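You operate a simulated robot arm through the tools that you are given. There is no shell and no other tool. Be economical: measure what you need, move in short steps, check, and stop when the job is done.

Carry out the task below with a simulated robot arm. There is one attempt and no reset: what you move stays moved.

Task
Blot the water and coal notepads, then weigh the water one down with the glass paperweight.
Fine: no smudges; put the blotter back.

The check looks at the end state, three seconds after you hand in, the way a careful person would. Anything else that was tipped, shoved, dropped, spilled or broken makes it a failure.

Robot
A 6-joint arm with a two-finger parallel gripper, fixed in place. Base frame: the origin is at the foot of the arm, x ahead of it, y to its left, z up. Units: mm, degrees, N and s.
Its first joint turns from -66.0 to 66.0 degrees. Payload 2.1 kg.
Tool frame: the origin (TCP) lies between the finger pads and is the grasp point; the fingertips stand 30 mm ahead of it; z points along the fingers, y is the line along which they close. Largest opening 94 mm; finger width 28, thickness 10; the body of the gripper, 50 by 96 mm, starts 55 mm behind the TCP.
Orientation is that of the tool frame in the base frame, as a unit quaternion [x, y, z, w]. With the fingers straight down and closing along the base's y, the tool's x points along the base's -x, its y along +y and its z along -z.

Tools
- The arm moves only by the tool move_arm. Its argument "commands" is a list of rows, each a list of 7 numbers: the shift along the tool's x, y, z in cm, then the turn, a rotation vector about the tool's x, y, z in degrees, then the opening, from 0 (shut) to 1 (fully open). In form: [[tx, ty, tz, ax, ay, az, jaw], ...]. A call has 1 to 12 rows; each row is the pose to reach, as a shift and turn from the pose commanded when the call began, along the tool's axes at that moment. Each row takes 0.2 s and may step no farther than 50 mm and 8.6 degrees from the row before; otherwise, or with a gripper value out of range, the whole call is refused. Where a pose cannot be reached the arm comes as near as it can. A force on the tool above 40 N (or 10 N above the force at the start of the call, whichever is more), or a blocked arm, ends the call early, and 0.2 s more pass. Each finger travels about 72 mm/s and halts on what it meets, pressing with about 36 N; the grip force reading is that of the motor and also rises with nothing between the fingers. The clock runs only during rows and for 0.2 s after the last one: add rows that repeat a pose to give the fingers time. The reply holds the time, the measured pose of the TCP, the force on the tool along the base axes, the opening and the grip force, in the units named above and with some noise, and new pictures: "pictures" is both (left out), scene, wrist or none.
- Cameras (640 x 400 px; columns grow to the right, rows downward): "scene" is fixed at [49.3, -397.9, 456.6]; the picture's right is [0.59, -0.80, 0.00], its down [-0.62, -0.46, -0.63] and it looks along [0.51, 0.37, -0.78] (base axes); focal length 287 px, centre (320, 200). "wrist" rides on the gripper at [-37, 0, -58] in the tool frame; the picture's right is [0.00, -1.00, 0.00], its down [0.97, 0.00, -0.24] and it looks along [0.24, 0.00, 0.97] (tool axes); focal length 218 px, centre (320, 200). There is no depth. A picture from a camera that has moved, and an enlarged one, comes with that camera's place and axes in the base frame and with its lens. The place of the scene camera against the robot may be out by one fixed shift of up to 18 mm in any direction.
- inspect(camera, box): a new picture of the part [left, top, right, bottom] of that camera's present view, enlarged. It takes no simulated time.
- close_job(): hands the job in; it is judged then, once.

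Work in short steps. Places have to be worked out from the pictures, the camera data and where the tool is seen: move nearer, look again, correct. Check each grasp and each placing, and mend what went wrong. You have 120 turns and 150 pictures in all, those below and enlarged ones among them. Open the gripper and draw the arm clear of the work before you hand the job in, unless the task says otherwise; then end with one line.

The tools are called after "Request:" as name(argument=value, ...) on one line, values as JSON. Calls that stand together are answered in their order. move_arm: Moves the arm, as the interface text tells. Its arguments: {"type":"object","properties":{"commands":{"type":"array","items":{"type":"array","items":{"type":"number"}}},"pictures":{"type":"string","enum":["both","scene","wrist","none"]}},"required":["commands"]} The other tools are called the same way: inspect (camera, box) takes an enlarged picture of a part of a camera's view; close_job () hands the job in.

At the start:

```text
t: 0.0
tool_pos: [173.7, -219.1, 257.5]
ee_rot: [0.0, 1.0, 0.0, 0.0]
ft_force: [-0.4, 1.4, -1.5]
finger_gap: 93.9
finger_force: 0.0
```

scene: 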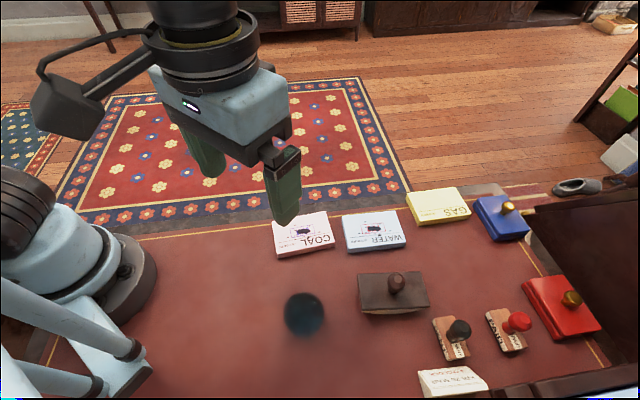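
wrist: 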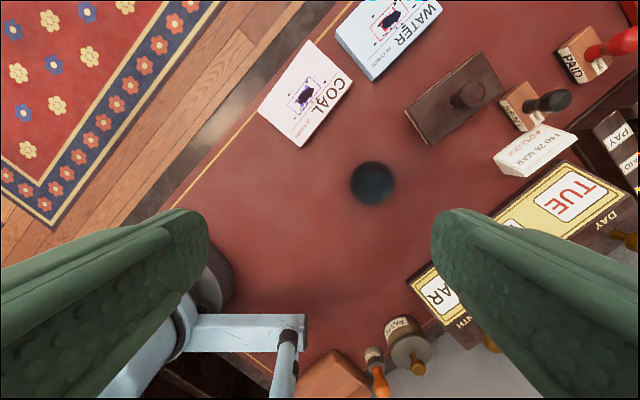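

The pictures show notepads COAL, WATER and GAS, a rocker blotter with a knob, a dark round thing (probably the paperweight) and some stamps. I enlarge these areas to see the details.

Request:
inspect(camera="scene", box=[250, 180, 450, 305])

Request:
inspect(camera="scene", box=[400, 170, 640, 400])

Request:
inspect(camera="wrist", box=[240, 0, 640, 250])

```text
3.20 times, centred on (350, 242) of scene
camera zoom: at [49.3, -397.9, 456.6], right [0.59, -0.8, 0.0], down [-0.62, -0.46, -0.63], along [0.51, 0.37, -0.78], focal length 918 px, centre (224, 64)
```

zoom: 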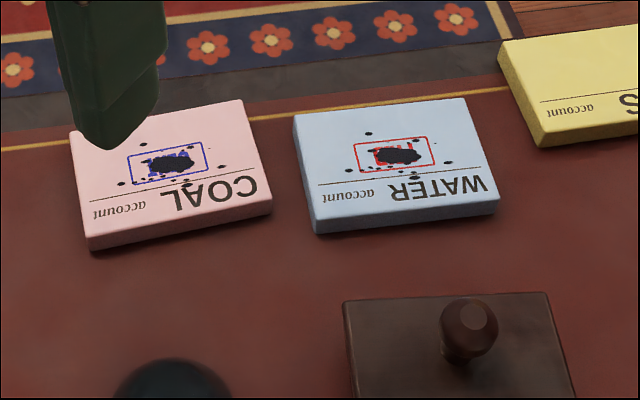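

```text
1.74 times, centred on (520, 285) of scene
camera zoom: at [49.3, -397.9, 456.6], right [0.59, -0.8, 0.0], down [-0.62, -0.46, -0.63], along [0.51, 0.37, -0.78], focal length 499 px, centre (-28, 52)
```

zoom: 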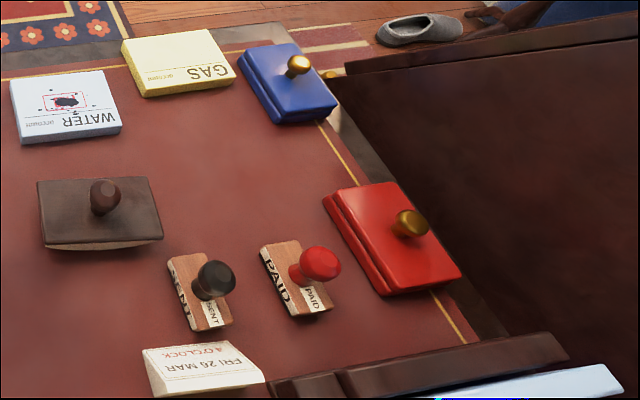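

```text
1.60 times, centred on (440, 125) of wrist
camera zoom: at [211.9, -219.6, 316.6], right [0.0, -1.0, 0.0], down [-0.97, 0.0, 0.24], along [-0.24, 0.0, -0.97], focal length 349 px, centre (128, 320)
```

zoom: 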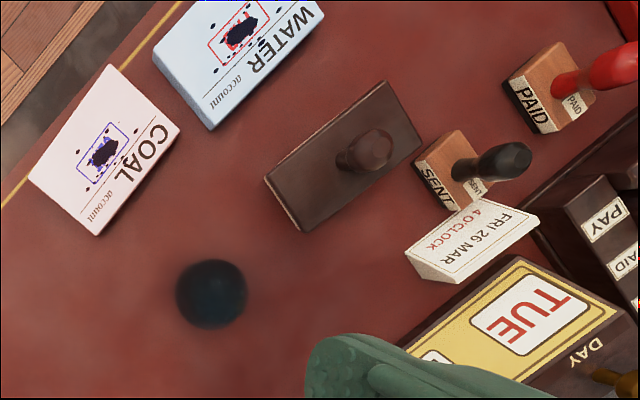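

Comparing both cameras with the arm's foot (z=0), the desk surface appears near z≈0, not -364. I don't trust the stated height, so I'll find it by triangulating. I move sideways at the same height to get a second wrist view.

Request:
move_arm(commands=[[-2.9, -3, 0, 0, 0, 0, 1], [-5.8, -6, 0, 0, 0, 0, 1], [-5.8, -9.5, 0, 0, 0, 0, 1], [-5.8, -9.5, 0, 0, 0, 0, 1]])

```text
t: 1.0
tool_pos: [232.2, -315.4, 260.6]
ee_rot: [0.0, 1.0, -0.001, 0.0]
ft_force: [0.6, 0.7, 0.1]
finger_gap: 93.9
finger_force: 0.1
camera wrist: at [270.7, -316.3, 317.4], right [0.0, -1.0, 0.0], down [-0.97, 0.0, 0.24], along [-0.24, 0.0, -0.97], focal length 218 px, centre (320, 200)
```

scene: 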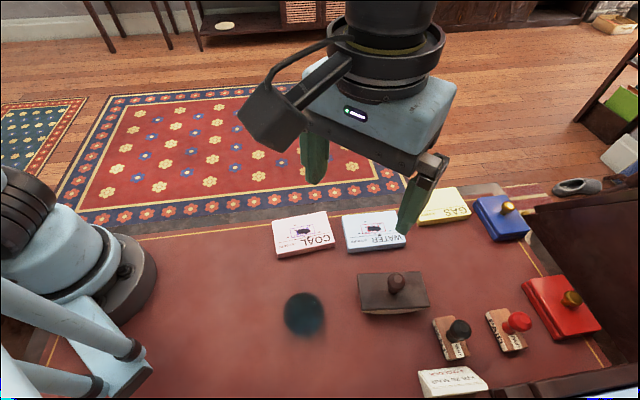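
wrist: 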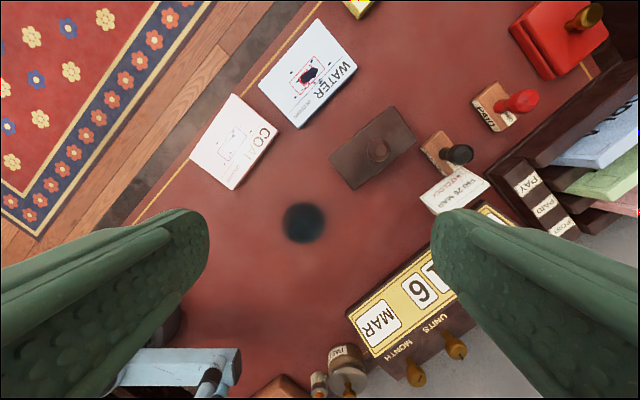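

Triangulating the two wrist views gives desk z ≈ 0, blotter near (270,-384), paperweight near (164,-292) and COAL near (278,-200). I enlarge the wrist view to get orientations.

Request:
inspect(camera="wrist", box=[310, 80, 470, 180])

Request:
inspect(camera="wrist", box=[180, 0, 372, 120])

```text
4.00 times, centred on (390, 130) of wrist
camera zoom: at [270.7, -316.3, 317.4], right [0.0, -1.0, 0.0], down [-0.97, 0.0, 0.24], along [-0.24, 0.0, -0.97], focal length 873 px, centre (40, 480)
```

zoom: 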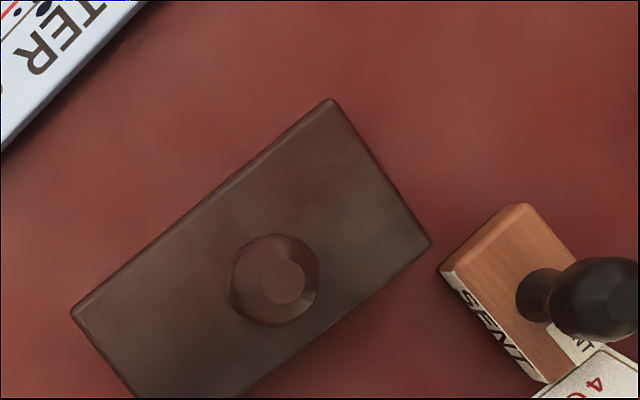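

```text
3.33 times, centred on (276, 60) of wrist
camera zoom: at [270.7, -316.3, 317.4], right [0.0, -1.0, 0.0], down [-0.97, 0.0, 0.24], along [-0.24, 0.0, -0.97], focal length 728 px, centre (467, 667)
```

zoom: 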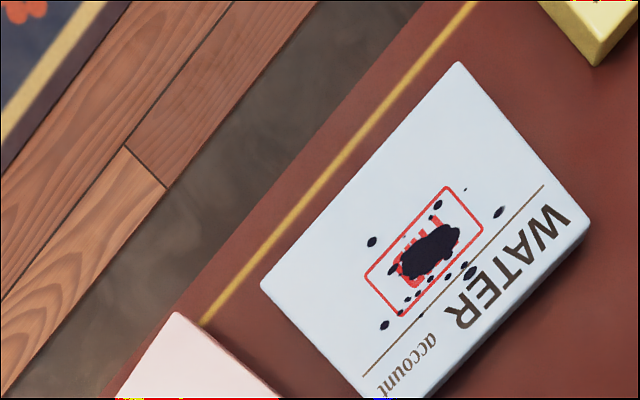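

The blotter's centre and knob axis are near (266,-385), with the top of the knob at z≈67 and the long axis at about -51°. Both pads lie at about -45.5°, and WATER is near (357,-301). I move above the knob, turn the fingers so they close along the blotter's long axis, and look again.

Request:
move_arm(commands=[[-0.7, -1.4, 2, 0, 0, -7.8, 0.9], [-1.4, -2.8, 4, 0, 0, -15.6, 0.8], [-2.1, -4.2, 6, 0, 0, -23.4, 0.7], [-2.8, -5.6, 8, 0, 0, -31.2, 0.65], [-3.4, -7.0, 10, 0, 0, -39, 0.65], [-3.4, -7.0, 10, 0, 0, -39, 0.65]])

```text
t: 2.4
tool_pos: [266.7, -386.6, 157.2]
ee_rot: [-0.335, 0.942, 0.001, 0.0]
ft_force: [0.6, -0.1, -0.7]
finger_gap: 61.2
finger_force: 0.1
camera wrist: at [295.7, -362.8, 216.1], right [0.63, -0.78, 0.0], down [-0.75, -0.61, 0.24], along [-0.19, -0.15, -0.97], focal length 218 px, centre (320, 200)
```

scene: 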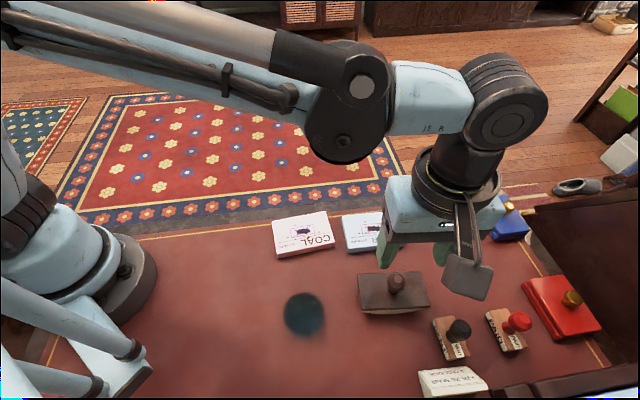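
wrist: 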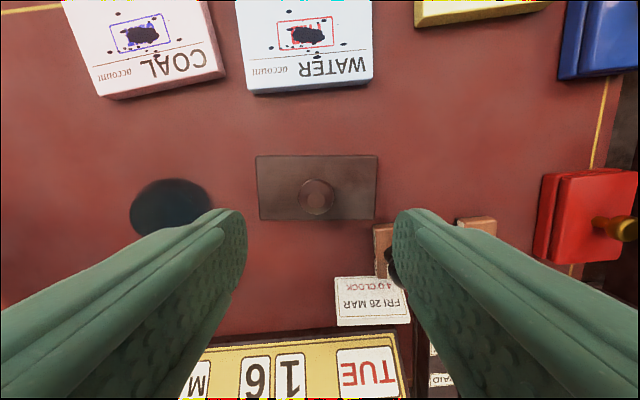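

The gripper is aligned with the blotter. I enlarge the knob to fine-tune the centring.

Request:
inspect(camera="wrist", box=[240, 140, 400, 240])

Request:
inspect(camera="scene", box=[340, 210, 500, 320])

```text
4.00 times, centred on (320, 190) of wrist
camera zoom: at [295.7, -362.8, 216.1], right [0.63, -0.78, 0.0], down [-0.75, -0.61, 0.24], along [-0.19, -0.15, -0.97], focal length 873 px, centre (320, 240)
```

zoom: 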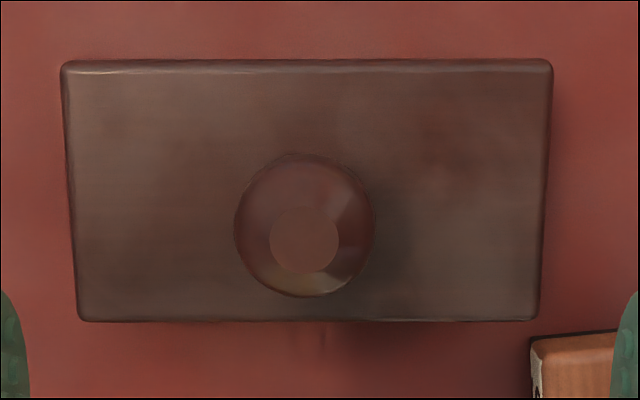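

```text
3.64 times, centred on (420, 265) of scene
camera zoom: at [49.3, -397.9, 456.6], right [0.59, -0.8, 0.0], down [-0.62, -0.46, -0.63], along [0.51, 0.37, -0.78], focal length 1043 px, centre (-44, -36)
```

zoom: 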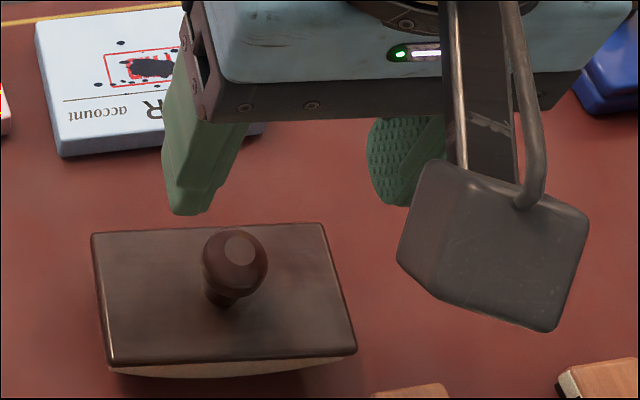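

The knob sits about 3 mm toward tool +y from the fingers' centre. I correct that and lower in steps to TCP z≈64, which keeps the tips just above the body, and check with the fingers still open.

Request:
move_arm(commands=[[0, 0.27, 2.5, 0, 0, 0, 0.65], [0, 0.27, 5, 0, 0, 0, 0.65], [0, 0.27, 7, 0, 0, 0, 0.65], [0, 0.27, 8.5, 0, 0, 0, 0.65], [0, 0.27, 9, 0, 0, 0, 0.65], [0, 0.27, 9, 0, 0, 0, 0.65]])

```text
t: 3.8
tool_pos: [264.2, -382.8, 68.6]
ee_rot: [-0.334, 0.943, 0.0, 0.0]
ft_force: [-0.3, -0.2, -0.3]
finger_gap: 61.0
finger_force: 0.0
camera wrist: at [294.0, -359.9, 127.1], right [0.63, -0.78, 0.0], down [-0.75, -0.61, 0.24], along [-0.19, -0.15, -0.97], focal length 218 px, centre (320, 200)
```

scene: 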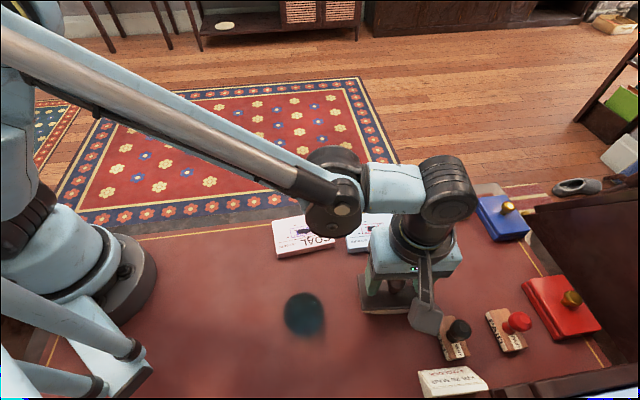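
wrist: 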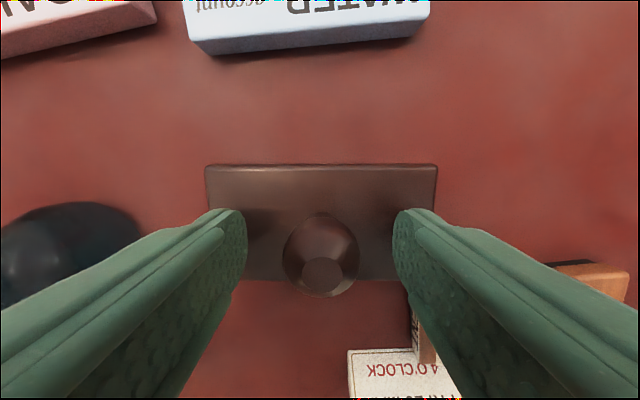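

The knob is centred between the fingers and its top is about level with the TCP. Before going the last few mm, I check the box hanging from the wrist against the SENT handle.

Request:
inspect(camera="scene", box=[340, 220, 500, 370])

Request:
inspect(camera="wrist", box=[190, 140, 450, 320])

```text
2.67 times, centred on (420, 295) of scene
camera zoom: at [49.3, -397.9, 456.6], right [0.59, -0.8, 0.0], down [-0.62, -0.46, -0.63], along [0.51, 0.37, -0.78], focal length 765 px, centre (53, -53)
```

zoom: 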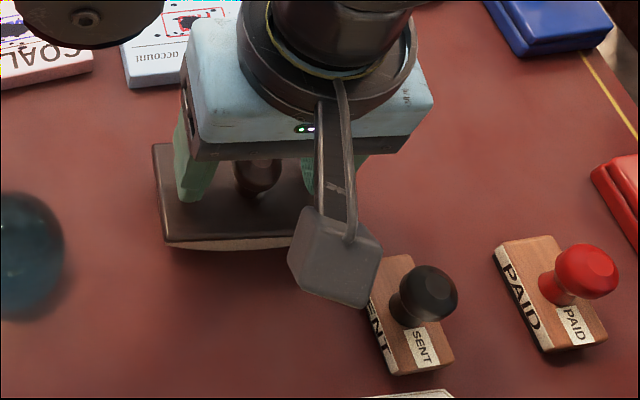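

```text
2.22 times, centred on (320, 230) of wrist
camera zoom: at [294.0, -359.9, 127.1], right [0.63, -0.78, 0.0], down [-0.75, -0.61, 0.24], along [-0.19, -0.15, -0.97], focal length 485 px, centre (320, 133)
```

zoom: 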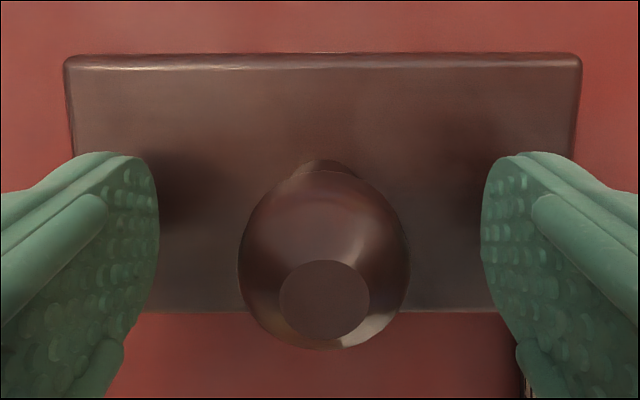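

The box hangs well above the stamp. I go down another 6 mm and close on the knob.

Request:
move_arm(commands=[[0, 0, 0.4, 0, 0, 0, 0.65], [0, 0, 0.6, 0, 0, 0, 0.65], [0, 0, 0.6, 0, 0, 0, 0.4], [0, 0, 0.6, 0, 0, 0, 0.2], [0, 0, 0.6, 0, 0, 0, 0.1], [0, 0, 0.6, 0, 0, 0, 0.1], [0, 0, 0.6, 0, 0, 0, 0.1]])

```text
t: 5.4
tool_pos: [264.6, -382.8, 62.2]
ee_rot: [-0.333, 0.943, 0.0, 0.0]
ft_force: [0.0, 1.0, -0.3]
finger_gap: 25.1
finger_force: 36.3
camera wrist: at [294.6, -359.3, 120.8], right [0.63, -0.78, 0.0], down [-0.75, -0.61, 0.24], along [-0.19, -0.15, -0.97], focal length 218 px, centre (320, 200)
```

scene: 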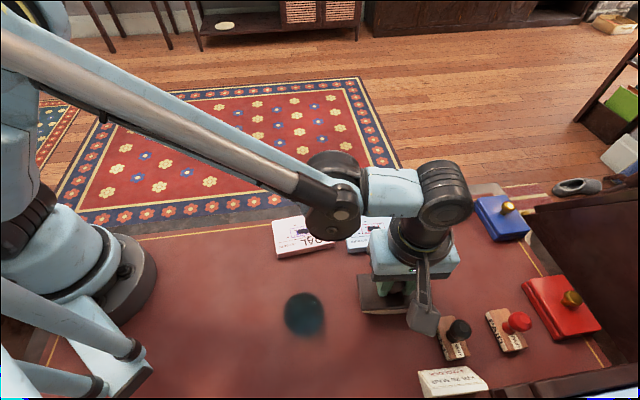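
wrist: 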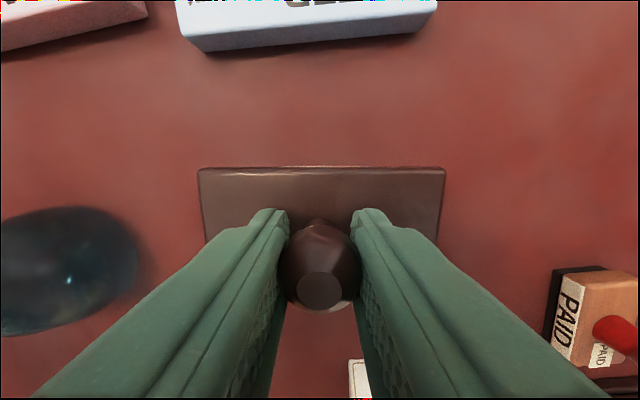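

The knob is held (gap 25 mm, 36 N). I note this pose, (264.6,-382.8,62), as the return position and lift 70 mm straight up.

Request:
move_arm(commands=[[0, 0, -1, 0, 0, 0, 0.1], [0, 0, -3, 0, 0, 0, 0.1], [0, 0, -5, 0, 0, 0, 0.1], [0, 0, -7, 0, 0, 0, 0.1], [0, 0, -7, 0, 0, 0, 0.1]])

Request:
inspect(camera="scene", box=[340, 180, 500, 330])

```text
t: 6.6
tool_pos: [266.2, -381.9, 133.3]
ee_rot: [-0.334, 0.943, 0.0, 0.0]
ft_force: [0.5, -0.6, 0.0]
finger_gap: 9.7
finger_force: 0.1
camera wrist: at [294.5, -359.1, 191.1], right [0.63, -0.78, 0.0], down [-0.75, -0.61, 0.24], along [-0.19, -0.15, -0.97], focal length 218 px, centre (320, 200)
```

scene: 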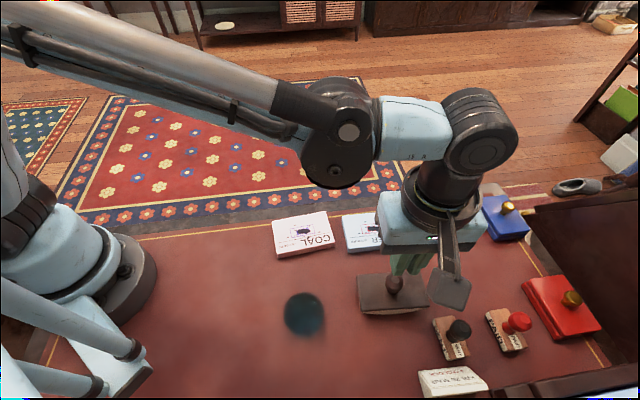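
wrist: 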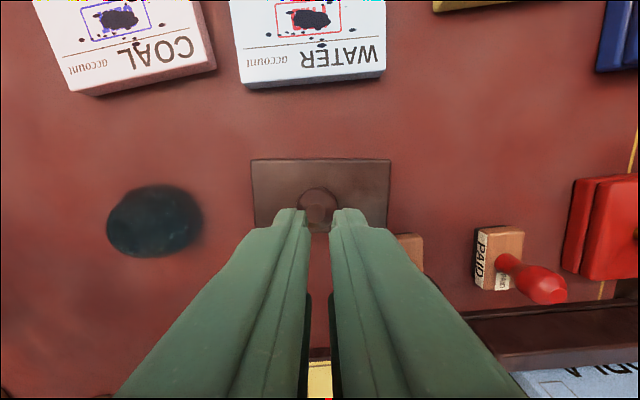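

```text
2.67 times, centred on (420, 255) of scene
camera zoom: at [49.3, -397.9, 456.6], right [0.59, -0.8, 0.0], down [-0.62, -0.46, -0.63], along [0.51, 0.37, -0.78], focal length 765 px, centre (53, 53)
```

zoom: 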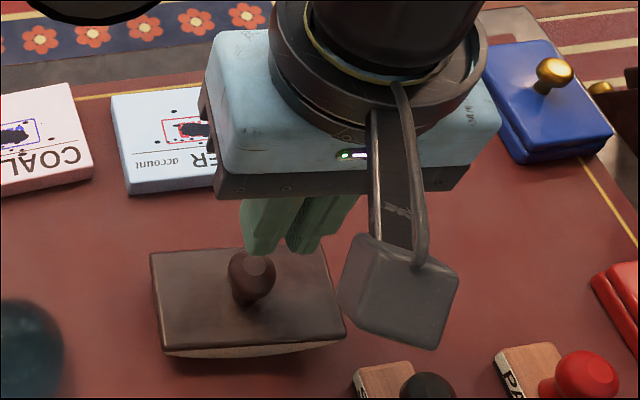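

The fingers slipped off: they had only the tapering top of the knob, and the blotter stayed put. I reopen, go back down, and check how low the tips can go over the body.

Request:
move_arm(commands=[[0, 0, 0, 0, 0, 0, 0.5], [0, 0, 0, 0, 0, 0, 0.55], [0, 0, 2, 0, 0, 0, 0.55], [0, 0, 4, 0, 0, 0, 0.55], [0, 0, 6, 0, 0, 0, 0.55], [0, 0, 7, 0, 0, 0, 0.55], [0, 0, 7.1, 0, 0, 0, 0.55], [0, 0, 7.2, 0, 0, 0, 0.55], [0, 0, 7.2, 0, 0, 0, 0.55]])

Request:
inspect(camera="wrist", box=[190, 140, 450, 320])

Request:
inspect(camera="scene", box=[350, 240, 450, 330])

```text
t: 8.3
tool_pos: [266.3, -383.2, 63.1]
ee_rot: [-0.335, 0.942, 0.0, 0.0]
ft_force: [-0.6, 0.2, 11.4]
finger_gap: 52.0
finger_force: 0.4
stopped in row 8: the force on the tool passed its limit (the readings are from after the stop); the commanded pose is now the measured one
camera wrist: at [294.5, -359.7, 120.4], right [0.63, -0.78, 0.0], down [-0.75, -0.61, 0.24], along [-0.19, -0.15, -0.97], focal length 218 px, centre (320, 200)
```

scene: 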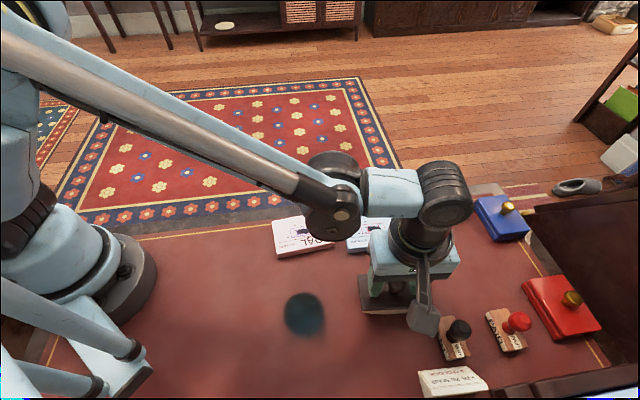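
wrist: 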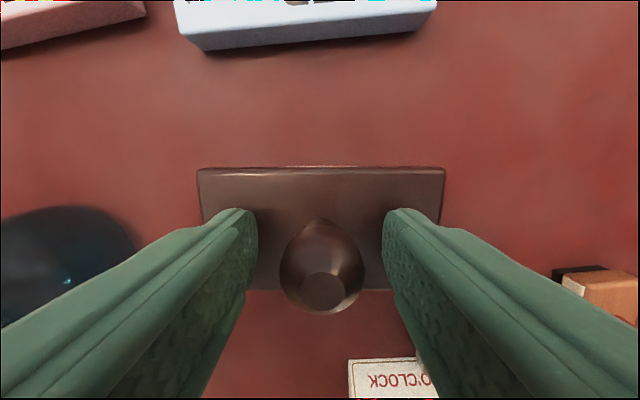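

```text
2.22 times, centred on (320, 230) of wrist
camera zoom: at [294.5, -359.7, 120.4], right [0.63, -0.78, 0.0], down [-0.75, -0.61, 0.24], along [-0.19, -0.15, -0.97], focal length 485 px, centre (320, 133)
```

zoom: 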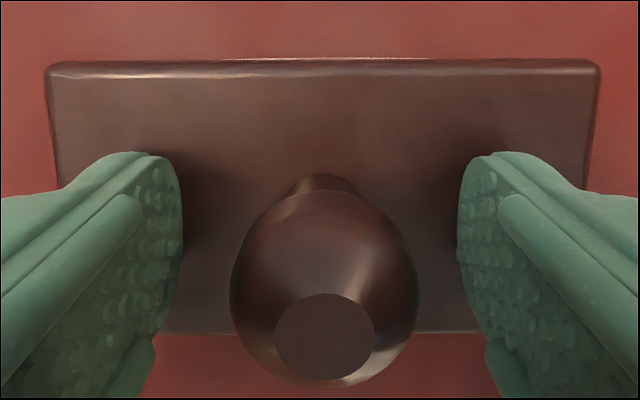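

```text
4.44 times, centred on (400, 285) of scene
camera zoom: at [49.3, -397.9, 456.7], right [0.59, -0.8, 0.0], down [-0.62, -0.46, -0.63], along [0.51, 0.37, -0.78], focal length 1274 px, centre (-36, -178)
```

zoom: 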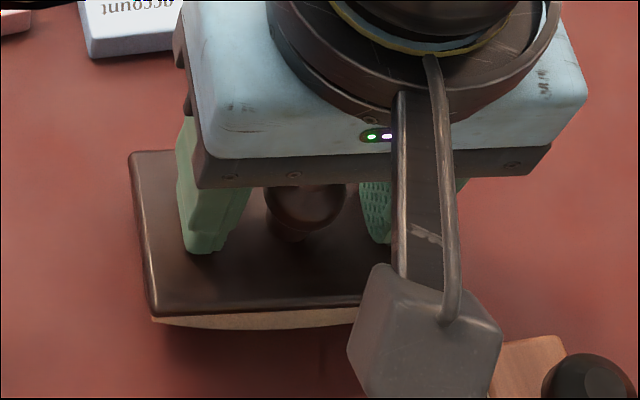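

The tips meet the body at TCP z≈62, so that is the lowest I can go. I grip again fully shut and lift very slowly by 3 mm, to see whether it slips or follows.

Request:
move_arm(commands=[[0, 0, 0, 0, 0, 0, 0.3], [0, 0, 0, 0, 0, 0, 0], [0, 0, 0, 0, 0, 0, 0], [0, 0, 0, 0, 0, 0, 0], [0, 0, -0.1, 0, 0, 0, 0], [0, 0, -0.2, 0, 0, 0, 0], [0, 0, -0.3, 0, 0, 0, 0]], pictures="wrist")

Request:
inspect(camera="wrist", box=[190, 140, 450, 320])

```text
t: 9.9
tool_pos: [264.8, -381.6, 64.1]
ee_rot: [-0.333, 0.943, 0.0, 0.0]
ft_force: [-1.0, -0.4, -2.5]
finger_gap: 25.0
finger_force: 35.9
camera wrist: at [294.4, -359.6, 122.7], right [0.63, -0.78, 0.0], down [-0.75, -0.61, 0.24], along [-0.19, -0.15, -0.97], focal length 218 px, centre (320, 200)
```

wrist: 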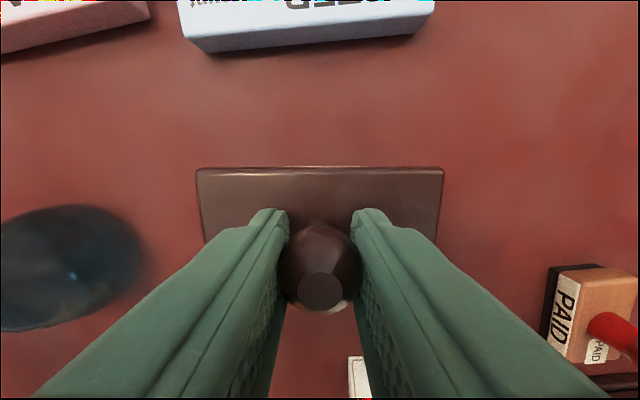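

```text
2.22 times, centred on (320, 230) of wrist
camera zoom: at [294.4, -359.6, 122.7], right [0.63, -0.78, 0.0], down [-0.75, -0.61, 0.24], along [-0.19, -0.15, -0.97], focal length 485 px, centre (320, 133)
```

zoom: 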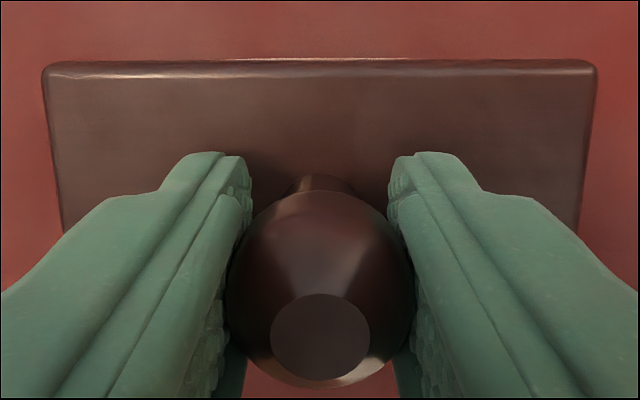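

The blotter seems to follow: it keeps its size in the picture and there is a load of about -2.5 N. I keep lifting slowly.

Request:
move_arm(commands=[[0, 0, -0.1, 0, 0, 0, 0], [0, 0, -0.2, 0, 0, 0, 0], [0, 0, -0.3, 0, 0, 0, 0], [0, 0, -0.4, 0, 0, 0, 0], [0, 0, -0.5, 0, 0, 0, 0], [0, 0, -0.6, 0, 0, 0, 0], [0, 0, -0.7, 0, 0, 0, 0], [0, 0, -0.8, 0, 0, 0, 0], [0, 0, -0.9, 0, 0, 0, 0], [0, 0, -1.0, 0, 0, 0, 0]], pictures="wrist")

Request:
inspect(camera="scene", box=[350, 240, 450, 330])

```text
t: 12.1
tool_pos: [264.9, -382.1, 74.5]
ee_rot: [-0.335, 0.942, 0.0, -0.001]
ft_force: [-0.7, 0.3, -2.7]
finger_gap: 24.8
finger_force: 36.3
camera wrist: at [294.2, -359.3, 132.9], right [0.63, -0.78, 0.0], down [-0.75, -0.61, 0.24], along [-0.19, -0.15, -0.97], focal length 218 px, centre (320, 200)
```

wrist: 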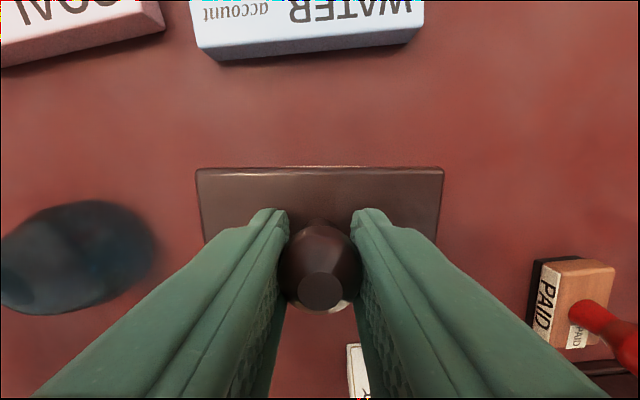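

```text
4.44 times, centred on (400, 285) of scene
camera zoom: at [49.4, -397.9, 456.6], right [0.59, -0.8, 0.0], down [-0.62, -0.46, -0.63], along [0.51, 0.37, -0.78], focal length 1274 px, centre (-36, -178)
```

zoom: 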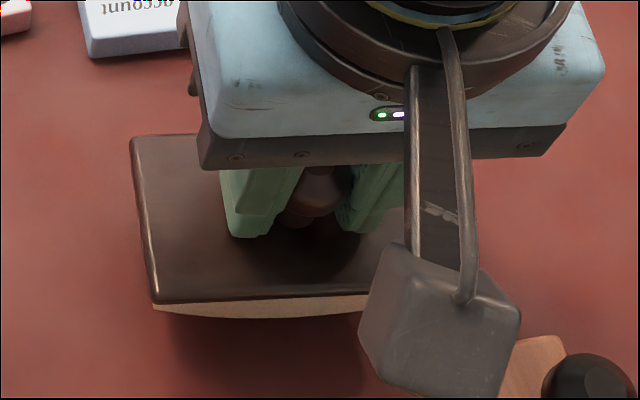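

It is lifting cleanly, slow moves hold, and the weight is about 0.27 kg. I continue up gently to about z 112.

Request:
move_arm(commands=[[0, 0, -0.15, 0, 0, 0, 0], [0, 0, -0.4, 0, 0, 0, 0], [0, 0, -0.75, 0, 0, 0, 0], [0, 0, -1.1, 0, 0, 0, 0], [0, 0, -1.5, 0, 0, 0, 0], [0, 0, -1.9, 0, 0, 0, 0], [0, 0, -2.3, 0, 0, 0, 0], [0, 0, -2.7, 0, 0, 0, 0], [0, 0, -3.1, 0, 0, 0, 0], [0, 0, -3.45, 0, 0, 0, 0], [0, 0, -3.7, 0, 0, 0, 0], [0, 0, -3.8, 0, 0, 0, 0]])

Request:
inspect(camera="wrist", box=[0, 0, 480, 300])

Request:
inspect(camera="scene", box=[340, 200, 450, 330])

```text
t: 14.7
tool_pos: [264.8, -382.4, 112.7]
ee_rot: [-0.334, 0.943, 0.0, 0.0]
ft_force: [0.4, -0.1, -1.7]
finger_gap: 25.2
finger_force: 35.5
camera wrist: at [294.7, -360.1, 170.6], right [0.63, -0.78, 0.0], down [-0.75, -0.61, 0.24], along [-0.19, -0.15, -0.97], focal length 218 px, centre (320, 200)
```

scene: 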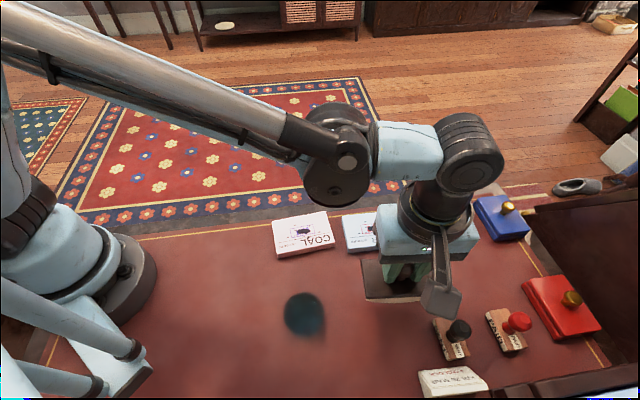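
wrist: 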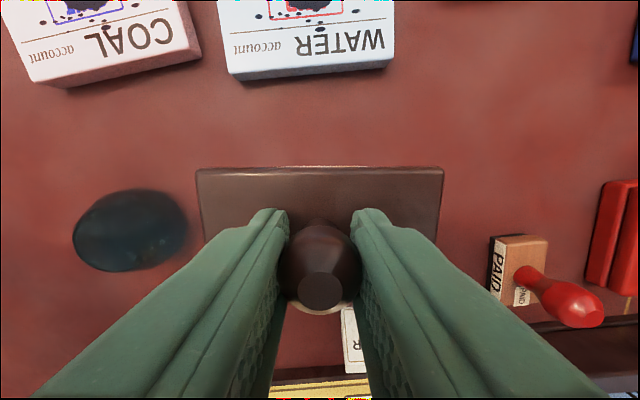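

```text
1.33 times, centred on (240, 150) of wrist
camera zoom: at [294.7, -360.1, 170.6], right [0.63, -0.78, 0.0], down [-0.75, -0.61, 0.24], along [-0.19, -0.15, -0.97], focal length 291 px, centre (427, 267)
```

zoom: 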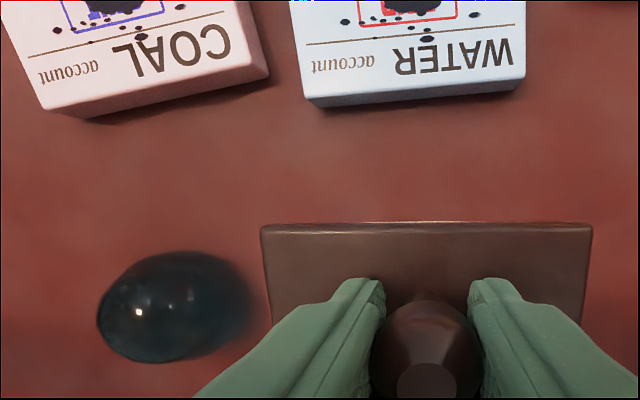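

```text
3.08 times, centred on (395, 265) of scene
camera zoom: at [49.4, -397.9, 456.6], right [0.59, -0.8, 0.0], down [-0.62, -0.46, -0.63], along [0.51, 0.37, -0.78], focal length 882 px, centre (89, 0)
```

zoom: 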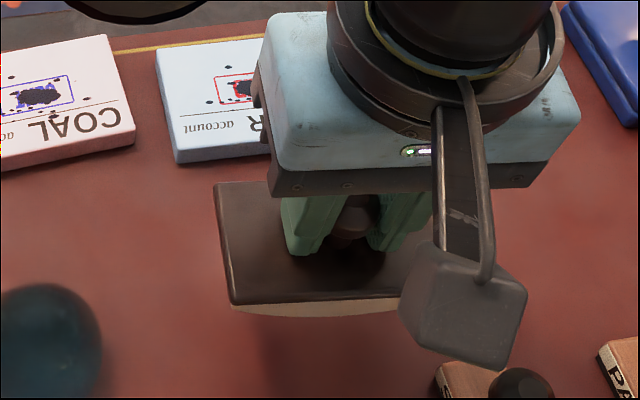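

The blotter hangs level and steady. WATER's stain is at about (357,-301). I carry it there gently at this height in two stages, turning about 5° to match the pad.

Request:
move_arm(commands=[[-0.2, 0, 0, 0, 0, -0.4, 0], [-0.6, 0, 0, 0, 0, -0.8, 0], [-1.2, 0.1, 0, 0, 0, -1.2, 0], [-1.9, 0.1, 0, 0, 0, -1.7, 0], [-2.7, 0.2, 0, 0, 0, -2.2, 0], [-3.5, 0.2, 0, 0, 0, -2.7, 0], [-4.3, 0.3, 0, 0, 0, -3.2, 0], [-5.1, 0.3, 0, 0, 0, -3.7, 0], [-5.8, 0.4, 0, 0, 0, -4.2, 0], [-6.4, 0.4, 0, 0, 0, -4.6, 0], [-6.8, 0.5, 0, 0, 0, -4.9, 0], [-7.0, 0.5, 0, 0, 0, -5, 0]])

```text
t: 17.3
tool_pos: [315.3, -333.8, 113.4]
ee_rot: [-0.375, 0.927, 0.0, 0.001]
ft_force: [0.0, -0.1, -2.6]
finger_gap: 24.9
finger_force: 36.7
camera wrist: at [343.4, -308.7, 171.5], right [0.7, -0.72, 0.0], down [-0.7, -0.67, 0.24], along [-0.17, -0.17, -0.97], focal length 218 px, centre (320, 200)
```

scene: 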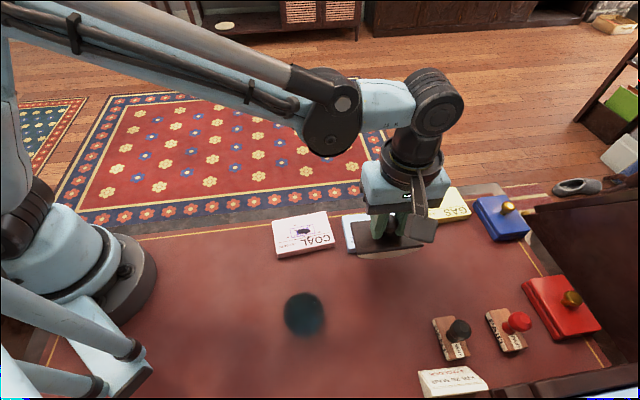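
wrist: 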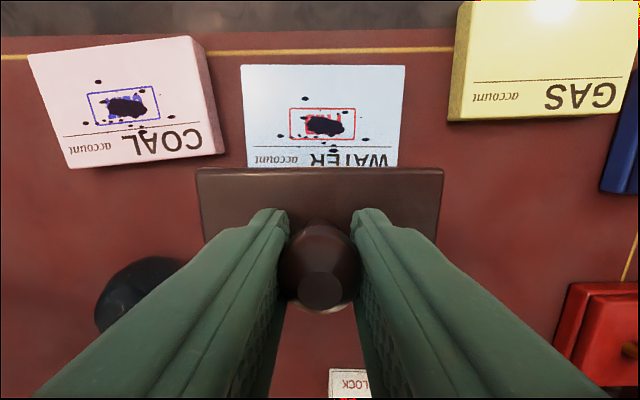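

Now aligned with WATER (its edges look level). The ink centre lies 51 mm toward tool -x and 2 mm toward tool -y, with the pad top at z≈14. I move over it.

Request:
move_arm(commands=[[-0.2, 0, 0, 0, 0, 0, 0], [-0.6, 0, 0, 0, 0, 0, 0], [-1.1, -0.05, 0, 0, 0, 0, 0], [-1.7, -0.1, 0, 0, 0, 0, 0], [-2.4, -0.1, 0, 0, 0, 0, 0], [-3.1, -0.15, 0, 0, 0, 0, 0], [-3.8, -0.2, 0, 0, 0, 0, 0], [-4.4, -0.21, 0, 0, 0, 0, 0], [-4.8, -0.21, 0, 0, 0, 0, 0], [-5.05, -0.21, 0, 0, 0, 0, 0], [-5.13, -0.21, 0, 0, 0, 0, 0]])

Request:
inspect(camera="scene", box=[300, 170, 460, 270])

```text
t: 19.7
tool_pos: [355.1, -301.2, 112.8]
ee_rot: [-0.375, 0.927, 0.0, 0.0]
ft_force: [0.8, -0.2, -2.6]
finger_gap: 25.1
finger_force: 35.7
camera wrist: at [381.9, -275.0, 170.9], right [0.69, -0.72, 0.0], down [-0.7, -0.67, 0.24], along [-0.17, -0.17, -0.97], focal length 218 px, centre (320, 200)
```

scene: 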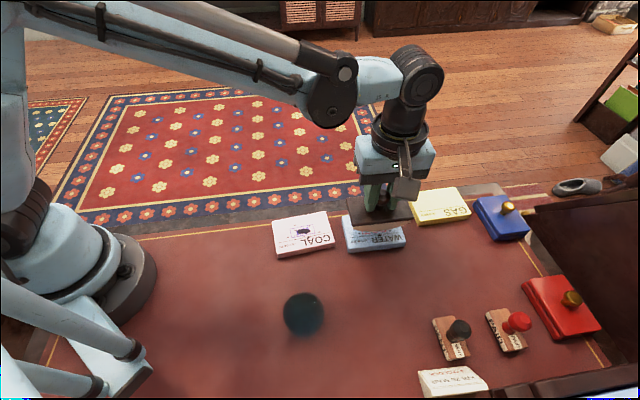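
wrist: 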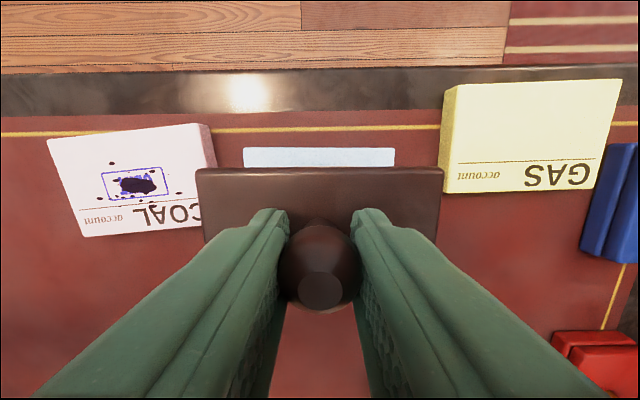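

```text
4.00 times, centred on (380, 220) of scene
camera zoom: at [49.4, -397.9, 456.6], right [0.59, -0.8, 0.0], down [-0.62, -0.46, -0.63], along [0.51, 0.37, -0.78], focal length 1147 px, centre (80, 120)
```

zoom: 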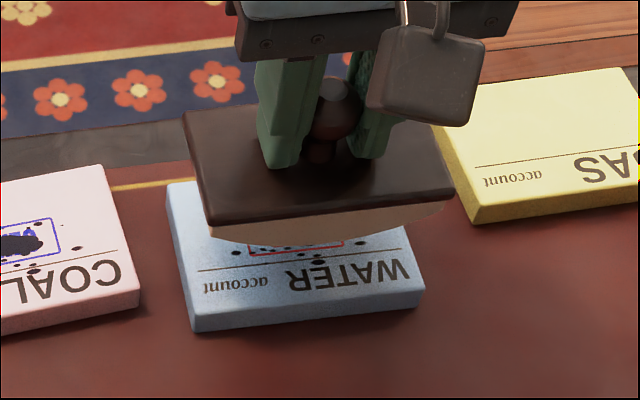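

The base is clearly a curved rocker. I enlarge it to gauge the curvature, since it will need rocking and not just pressing.

Request:
inspect(camera="scene", box=[340, 190, 420, 240])

```text
8.00 times, centred on (380, 215) of scene
camera zoom: at [49.4, -397.9, 456.6], right [0.59, -0.8, 0.0], down [-0.62, -0.46, -0.63], along [0.51, 0.37, -0.78], focal length 2294 px, centre (-160, 80)
```

zoom: 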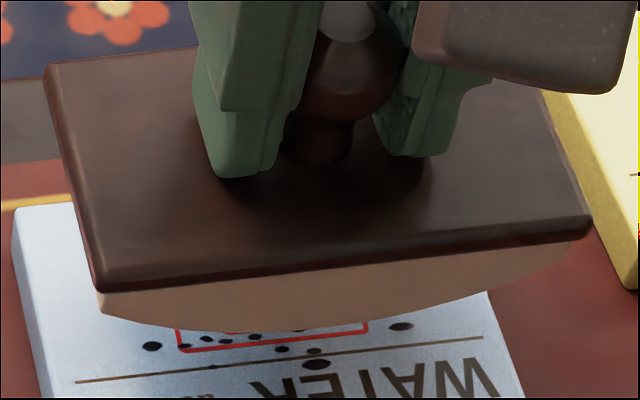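

Sagitta ≈16 mm, so the radius is ≈84 mm, and the ink needs about ±20° of roll (TCP shift ≈62 mm × θ, without slip). I lower gently to about 7 mm above the expected contact.

Request:
move_arm(commands=[[0, 0, 0.15, 0, 0, 0, 0], [0, 0, 0.5, 0, 0, 0, 0], [0, 0, 0.9, 0, 0, 0, 0], [0, 0, 1.3, 0, 0, 0, 0], [0, 0, 1.7, 0, 0, 0, 0], [0, 0, 2.1, 0, 0, 0, 0], [0, 0, 2.5, 0, 0, 0, 0], [0, 0, 2.75, 0, 0, 0, 0], [0, 0, 2.9, 0, 0, 0, 0]], pictures="none")

Request:
inspect(camera="scene", box=[330, 180, 430, 255])

```text
t: 21.7
tool_pos: [356.2, -300.4, 83.2]
ee_rot: [-0.375, 0.927, 0.0, 0.001]
ft_force: [1.0, 0.3, -2.2]
finger_gap: 24.8
finger_force: 36.0
```

```text
5.33 times, centred on (380, 218) of scene
camera zoom: at [49.4, -397.9, 456.6], right [0.59, -0.8, 0.0], down [-0.62, -0.46, -0.63], along [0.51, 0.37, -0.78], focal length 1529 px, centre (0, 107)
```

zoom: 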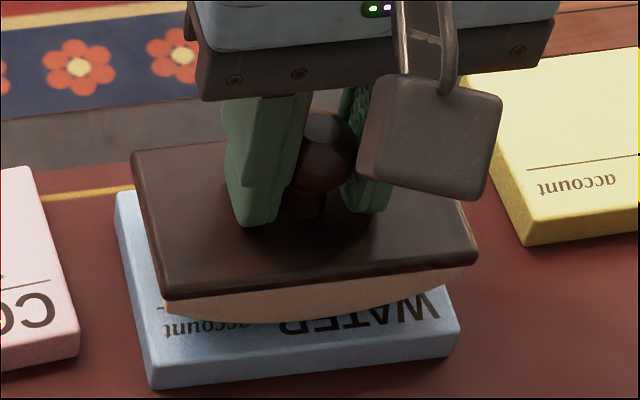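

Centring looks right, with the rocker a few mm above the pad. I lower at 1 mm per row, reading the force.

Request:
move_arm(commands=[[0, 0, 0.1, 0, 0, 0, 0], [0, 0, 0.2, 0, 0, 0, 0], [0, 0, 0.3, 0, 0, 0, 0], [0, 0, 0.4, 0, 0, 0, 0]], pictures="none")

```text
t: 22.7
tool_pos: [354.3, -299.9, 80.2]
ee_rot: [-0.374, 0.927, 0.0, 0.001]
ft_force: [-1.5, 0.3, 15.0]
finger_gap: 25.1
finger_force: 36.2
```

Contact at about 15 N. I start rolling toward +y, to 10°, with the matched shift.

Request:
move_arm(commands=[[0, 0.135, 0, 1.25, 0, 0, 0], [0, 0.27, -0.002, 2.5, 0, 0, 0], [0, 0.405, -0.005, 3.75, 0, 0, 0], [0, 0.54, -0.01, 5, 0, 0, 0], [0, 0.675, -0.013, 6.25, 0, 0, 0], [0, 0.81, -0.02, 7.5, 0, 0, 0], [0, 0.945, -0.026, 8.75, 0, 0, 0], [0, 1.084, -0.033, 10, 0, 0, 0]], pictures="scene")

Request:
inspect(camera="scene", box=[330, 180, 430, 255])

```text
t: 24.5
tool_pos: [346.4, -292.6, 80.3]
ee_rot: [-0.374, 0.923, -0.082, 0.033]
ft_force: [1.6, -2.3, 30.3]
finger_gap: 24.9
finger_force: 36.0
```

scene: 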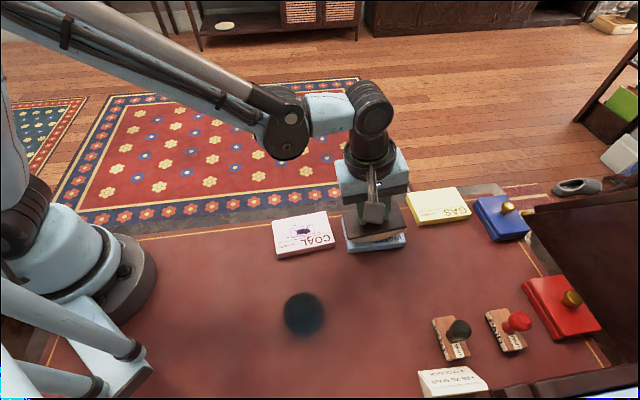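

```text
5.33 times, centred on (380, 218) of scene
camera zoom: at [49.2, -397.8, 456.7], right [0.59, -0.8, 0.0], down [-0.62, -0.46, -0.63], along [0.51, 0.37, -0.78], focal length 1529 px, centre (0, 107)
```

zoom: 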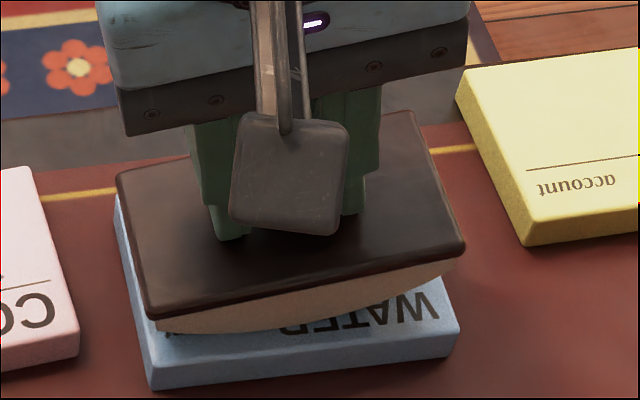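

Force rose to 30 N, so the radius is more like 150 mm, and at 10° the contact is already about 26 mm out. I roll to 12° while lifting 1.2 mm to ease the pressure.

Request:
move_arm(commands=[[0, 0.098, -0.078, 1, 0, 0, 0], [0, 0.196, -0.156, 2, 0, 0, 0], [0, 0.196, -0.156, 2, 0, 0, 0]], pictures="none")

Request:
inspect(camera="scene", box=[330, 180, 430, 255])

```text
t: 25.3
tool_pos: [344.5, -289.8, 80.4]
ee_rot: [-0.373, 0.922, -0.097, 0.039]
ft_force: [0.6, -2.5, 3.9]
finger_gap: 25.3
finger_force: 36.0
```

```text
5.33 times, centred on (380, 218) of scene
camera zoom: at [49.3, -397.9, 456.6], right [0.59, -0.8, 0.0], down [-0.62, -0.46, -0.63], along [0.51, 0.37, -0.78], focal length 1529 px, centre (0, 107)
```

zoom: 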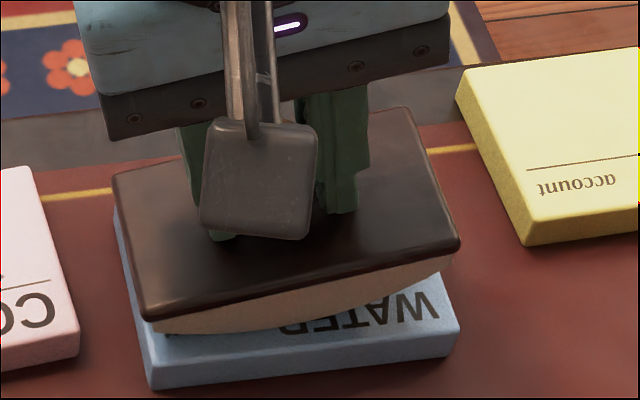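

The readings now fit a radius of about 116 mm, with 31 N/mm stiffness. Droplets reach about ±30 mm, so I roll on to 17° along that profile.

Request:
move_arm(commands=[[0, 0.139, -0.036, 1.25, 0, 0, 0], [0, 0.277, -0.077, 2.5, 0, 0, 0], [0, 0.404, -0.134, 3.75, 0, 0, 0], [0, 0.531, -0.197, 5, 0, 0, 0]], pictures="none")

Request:
inspect(camera="scene", box=[330, 180, 430, 255])

```text
t: 26.3
tool_pos: [340.9, -285.2, 82.3]
ee_rot: [-0.37, 0.917, -0.137, 0.055]
ft_force: [-0.7, 0.4, -2.4]
finger_gap: 25.1
finger_force: 35.8
```

```text
5.33 times, centred on (380, 218) of scene
camera zoom: at [49.4, -397.9, 456.6], right [0.59, -0.8, 0.0], down [-0.62, -0.46, -0.63], along [0.51, 0.37, -0.78], focal length 1529 px, centre (0, 107)
```

zoom: 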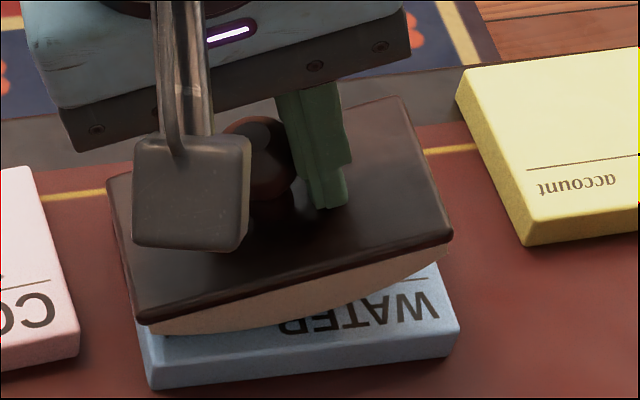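

Contact was lost at 17°. I lower straight down in small steps to press this end.

Request:
move_arm(commands=[[0, 0.015, 0.048, 0, 0, 0, 0], [0, 0.029, 0.096, 0, 0, 0, 0]], pictures="none")

```text
t: 26.9
tool_pos: [341.8, -286.0, 81.3]
ee_rot: [-0.371, 0.917, -0.136, 0.055]
ft_force: [-1.9, 0.4, 5.3]
finger_gap: 25.0
finger_force: 36.0
```

Contact again at about 8 N, consistent with R≈86. I roll on to 22°, to reach about 33 mm out, staying pressed.

Request:
move_arm(commands=[[0, 0.131, -0.05, 1.25, 0, 0, 0], [0, 0.262, -0.1, 2.5, 0, 0, 0], [0, 0.39, -0.15, 3.75, 0, 0, 0], [0, 0.517, -0.2, 5, 0, 0, 0]], pictures="none")

Request:
inspect(camera="scene", box=[330, 180, 430, 255])

```text
t: 27.9
tool_pos: [337.5, -281.5, 83.2]
ee_rot: [-0.368, 0.91, -0.177, 0.072]
ft_force: [-0.1, 3.5, 8.4]
finger_gap: 25.1
finger_force: 36.3
```

```text
5.33 times, centred on (380, 218) of scene
camera zoom: at [49.3, -397.9, 456.7], right [0.59, -0.8, 0.0], down [-0.62, -0.46, -0.63], along [0.51, 0.37, -0.78], focal length 1529 px, centre (0, 107)
```

zoom: 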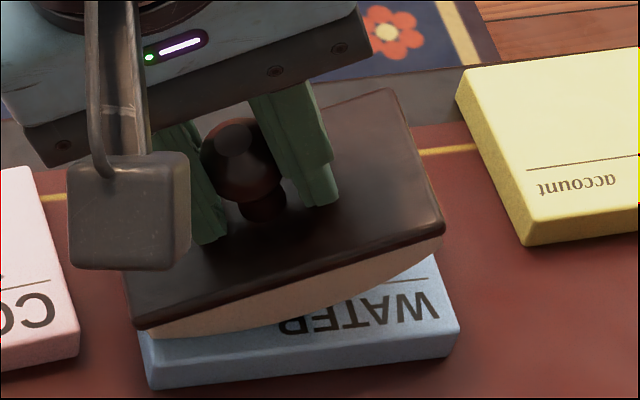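

Pressed well at 22° (8 N). I roll back to level along the same profile.

Request:
move_arm(commands=[[0, -0.267, 0.152, -2.75, 0, 0, 0], [0, -0.535, 0.298, -5.5, 0, 0, 0], [0, -0.804, 0.439, -8.25, 0, 0, 0], [0, -1.073, 0.575, -11, 0, 0, 0], [0, -1.343, 0.705, -13.75, 0, 0, 0], [0, -1.614, 0.83, -16.5, 0, 0, 0], [0, -1.888, 0.949, -19.25, 0, 0, 0], [0, -2.162, 1.063, -22, 0, 0, 0]], pictures="scene")

Request:
inspect(camera="scene", box=[330, 180, 430, 255])

```text
t: 29.2
tool_pos: [347.0, -294.5, 80.5]
ee_rot: [-0.373, 0.925, -0.07, 0.028]
ft_force: [-0.9, 0.6, 15.7]
finger_gap: 24.9
finger_force: 35.0
stopped in row 6: the force on the tool passed its limit (the readings are from after the stop); the commanded pose is now the measured one
```

scene: 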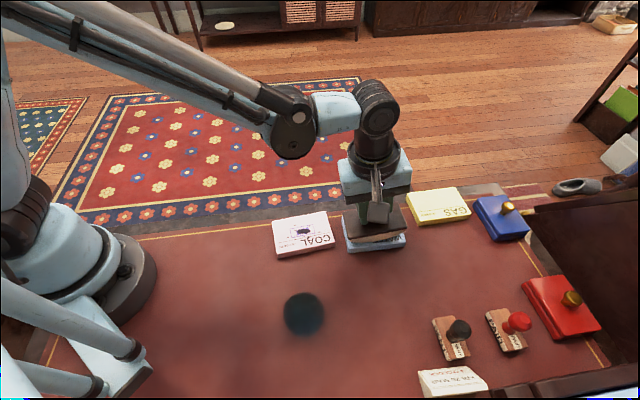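

```text
5.33 times, centred on (380, 218) of scene
camera zoom: at [49.3, -397.9, 456.7], right [0.59, -0.8, 0.0], down [-0.62, -0.46, -0.63], along [0.51, 0.37, -0.78], focal length 1529 px, centre (0, 107)
```

zoom: 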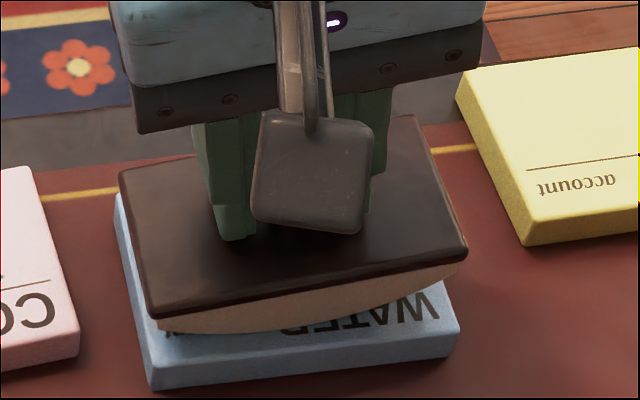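

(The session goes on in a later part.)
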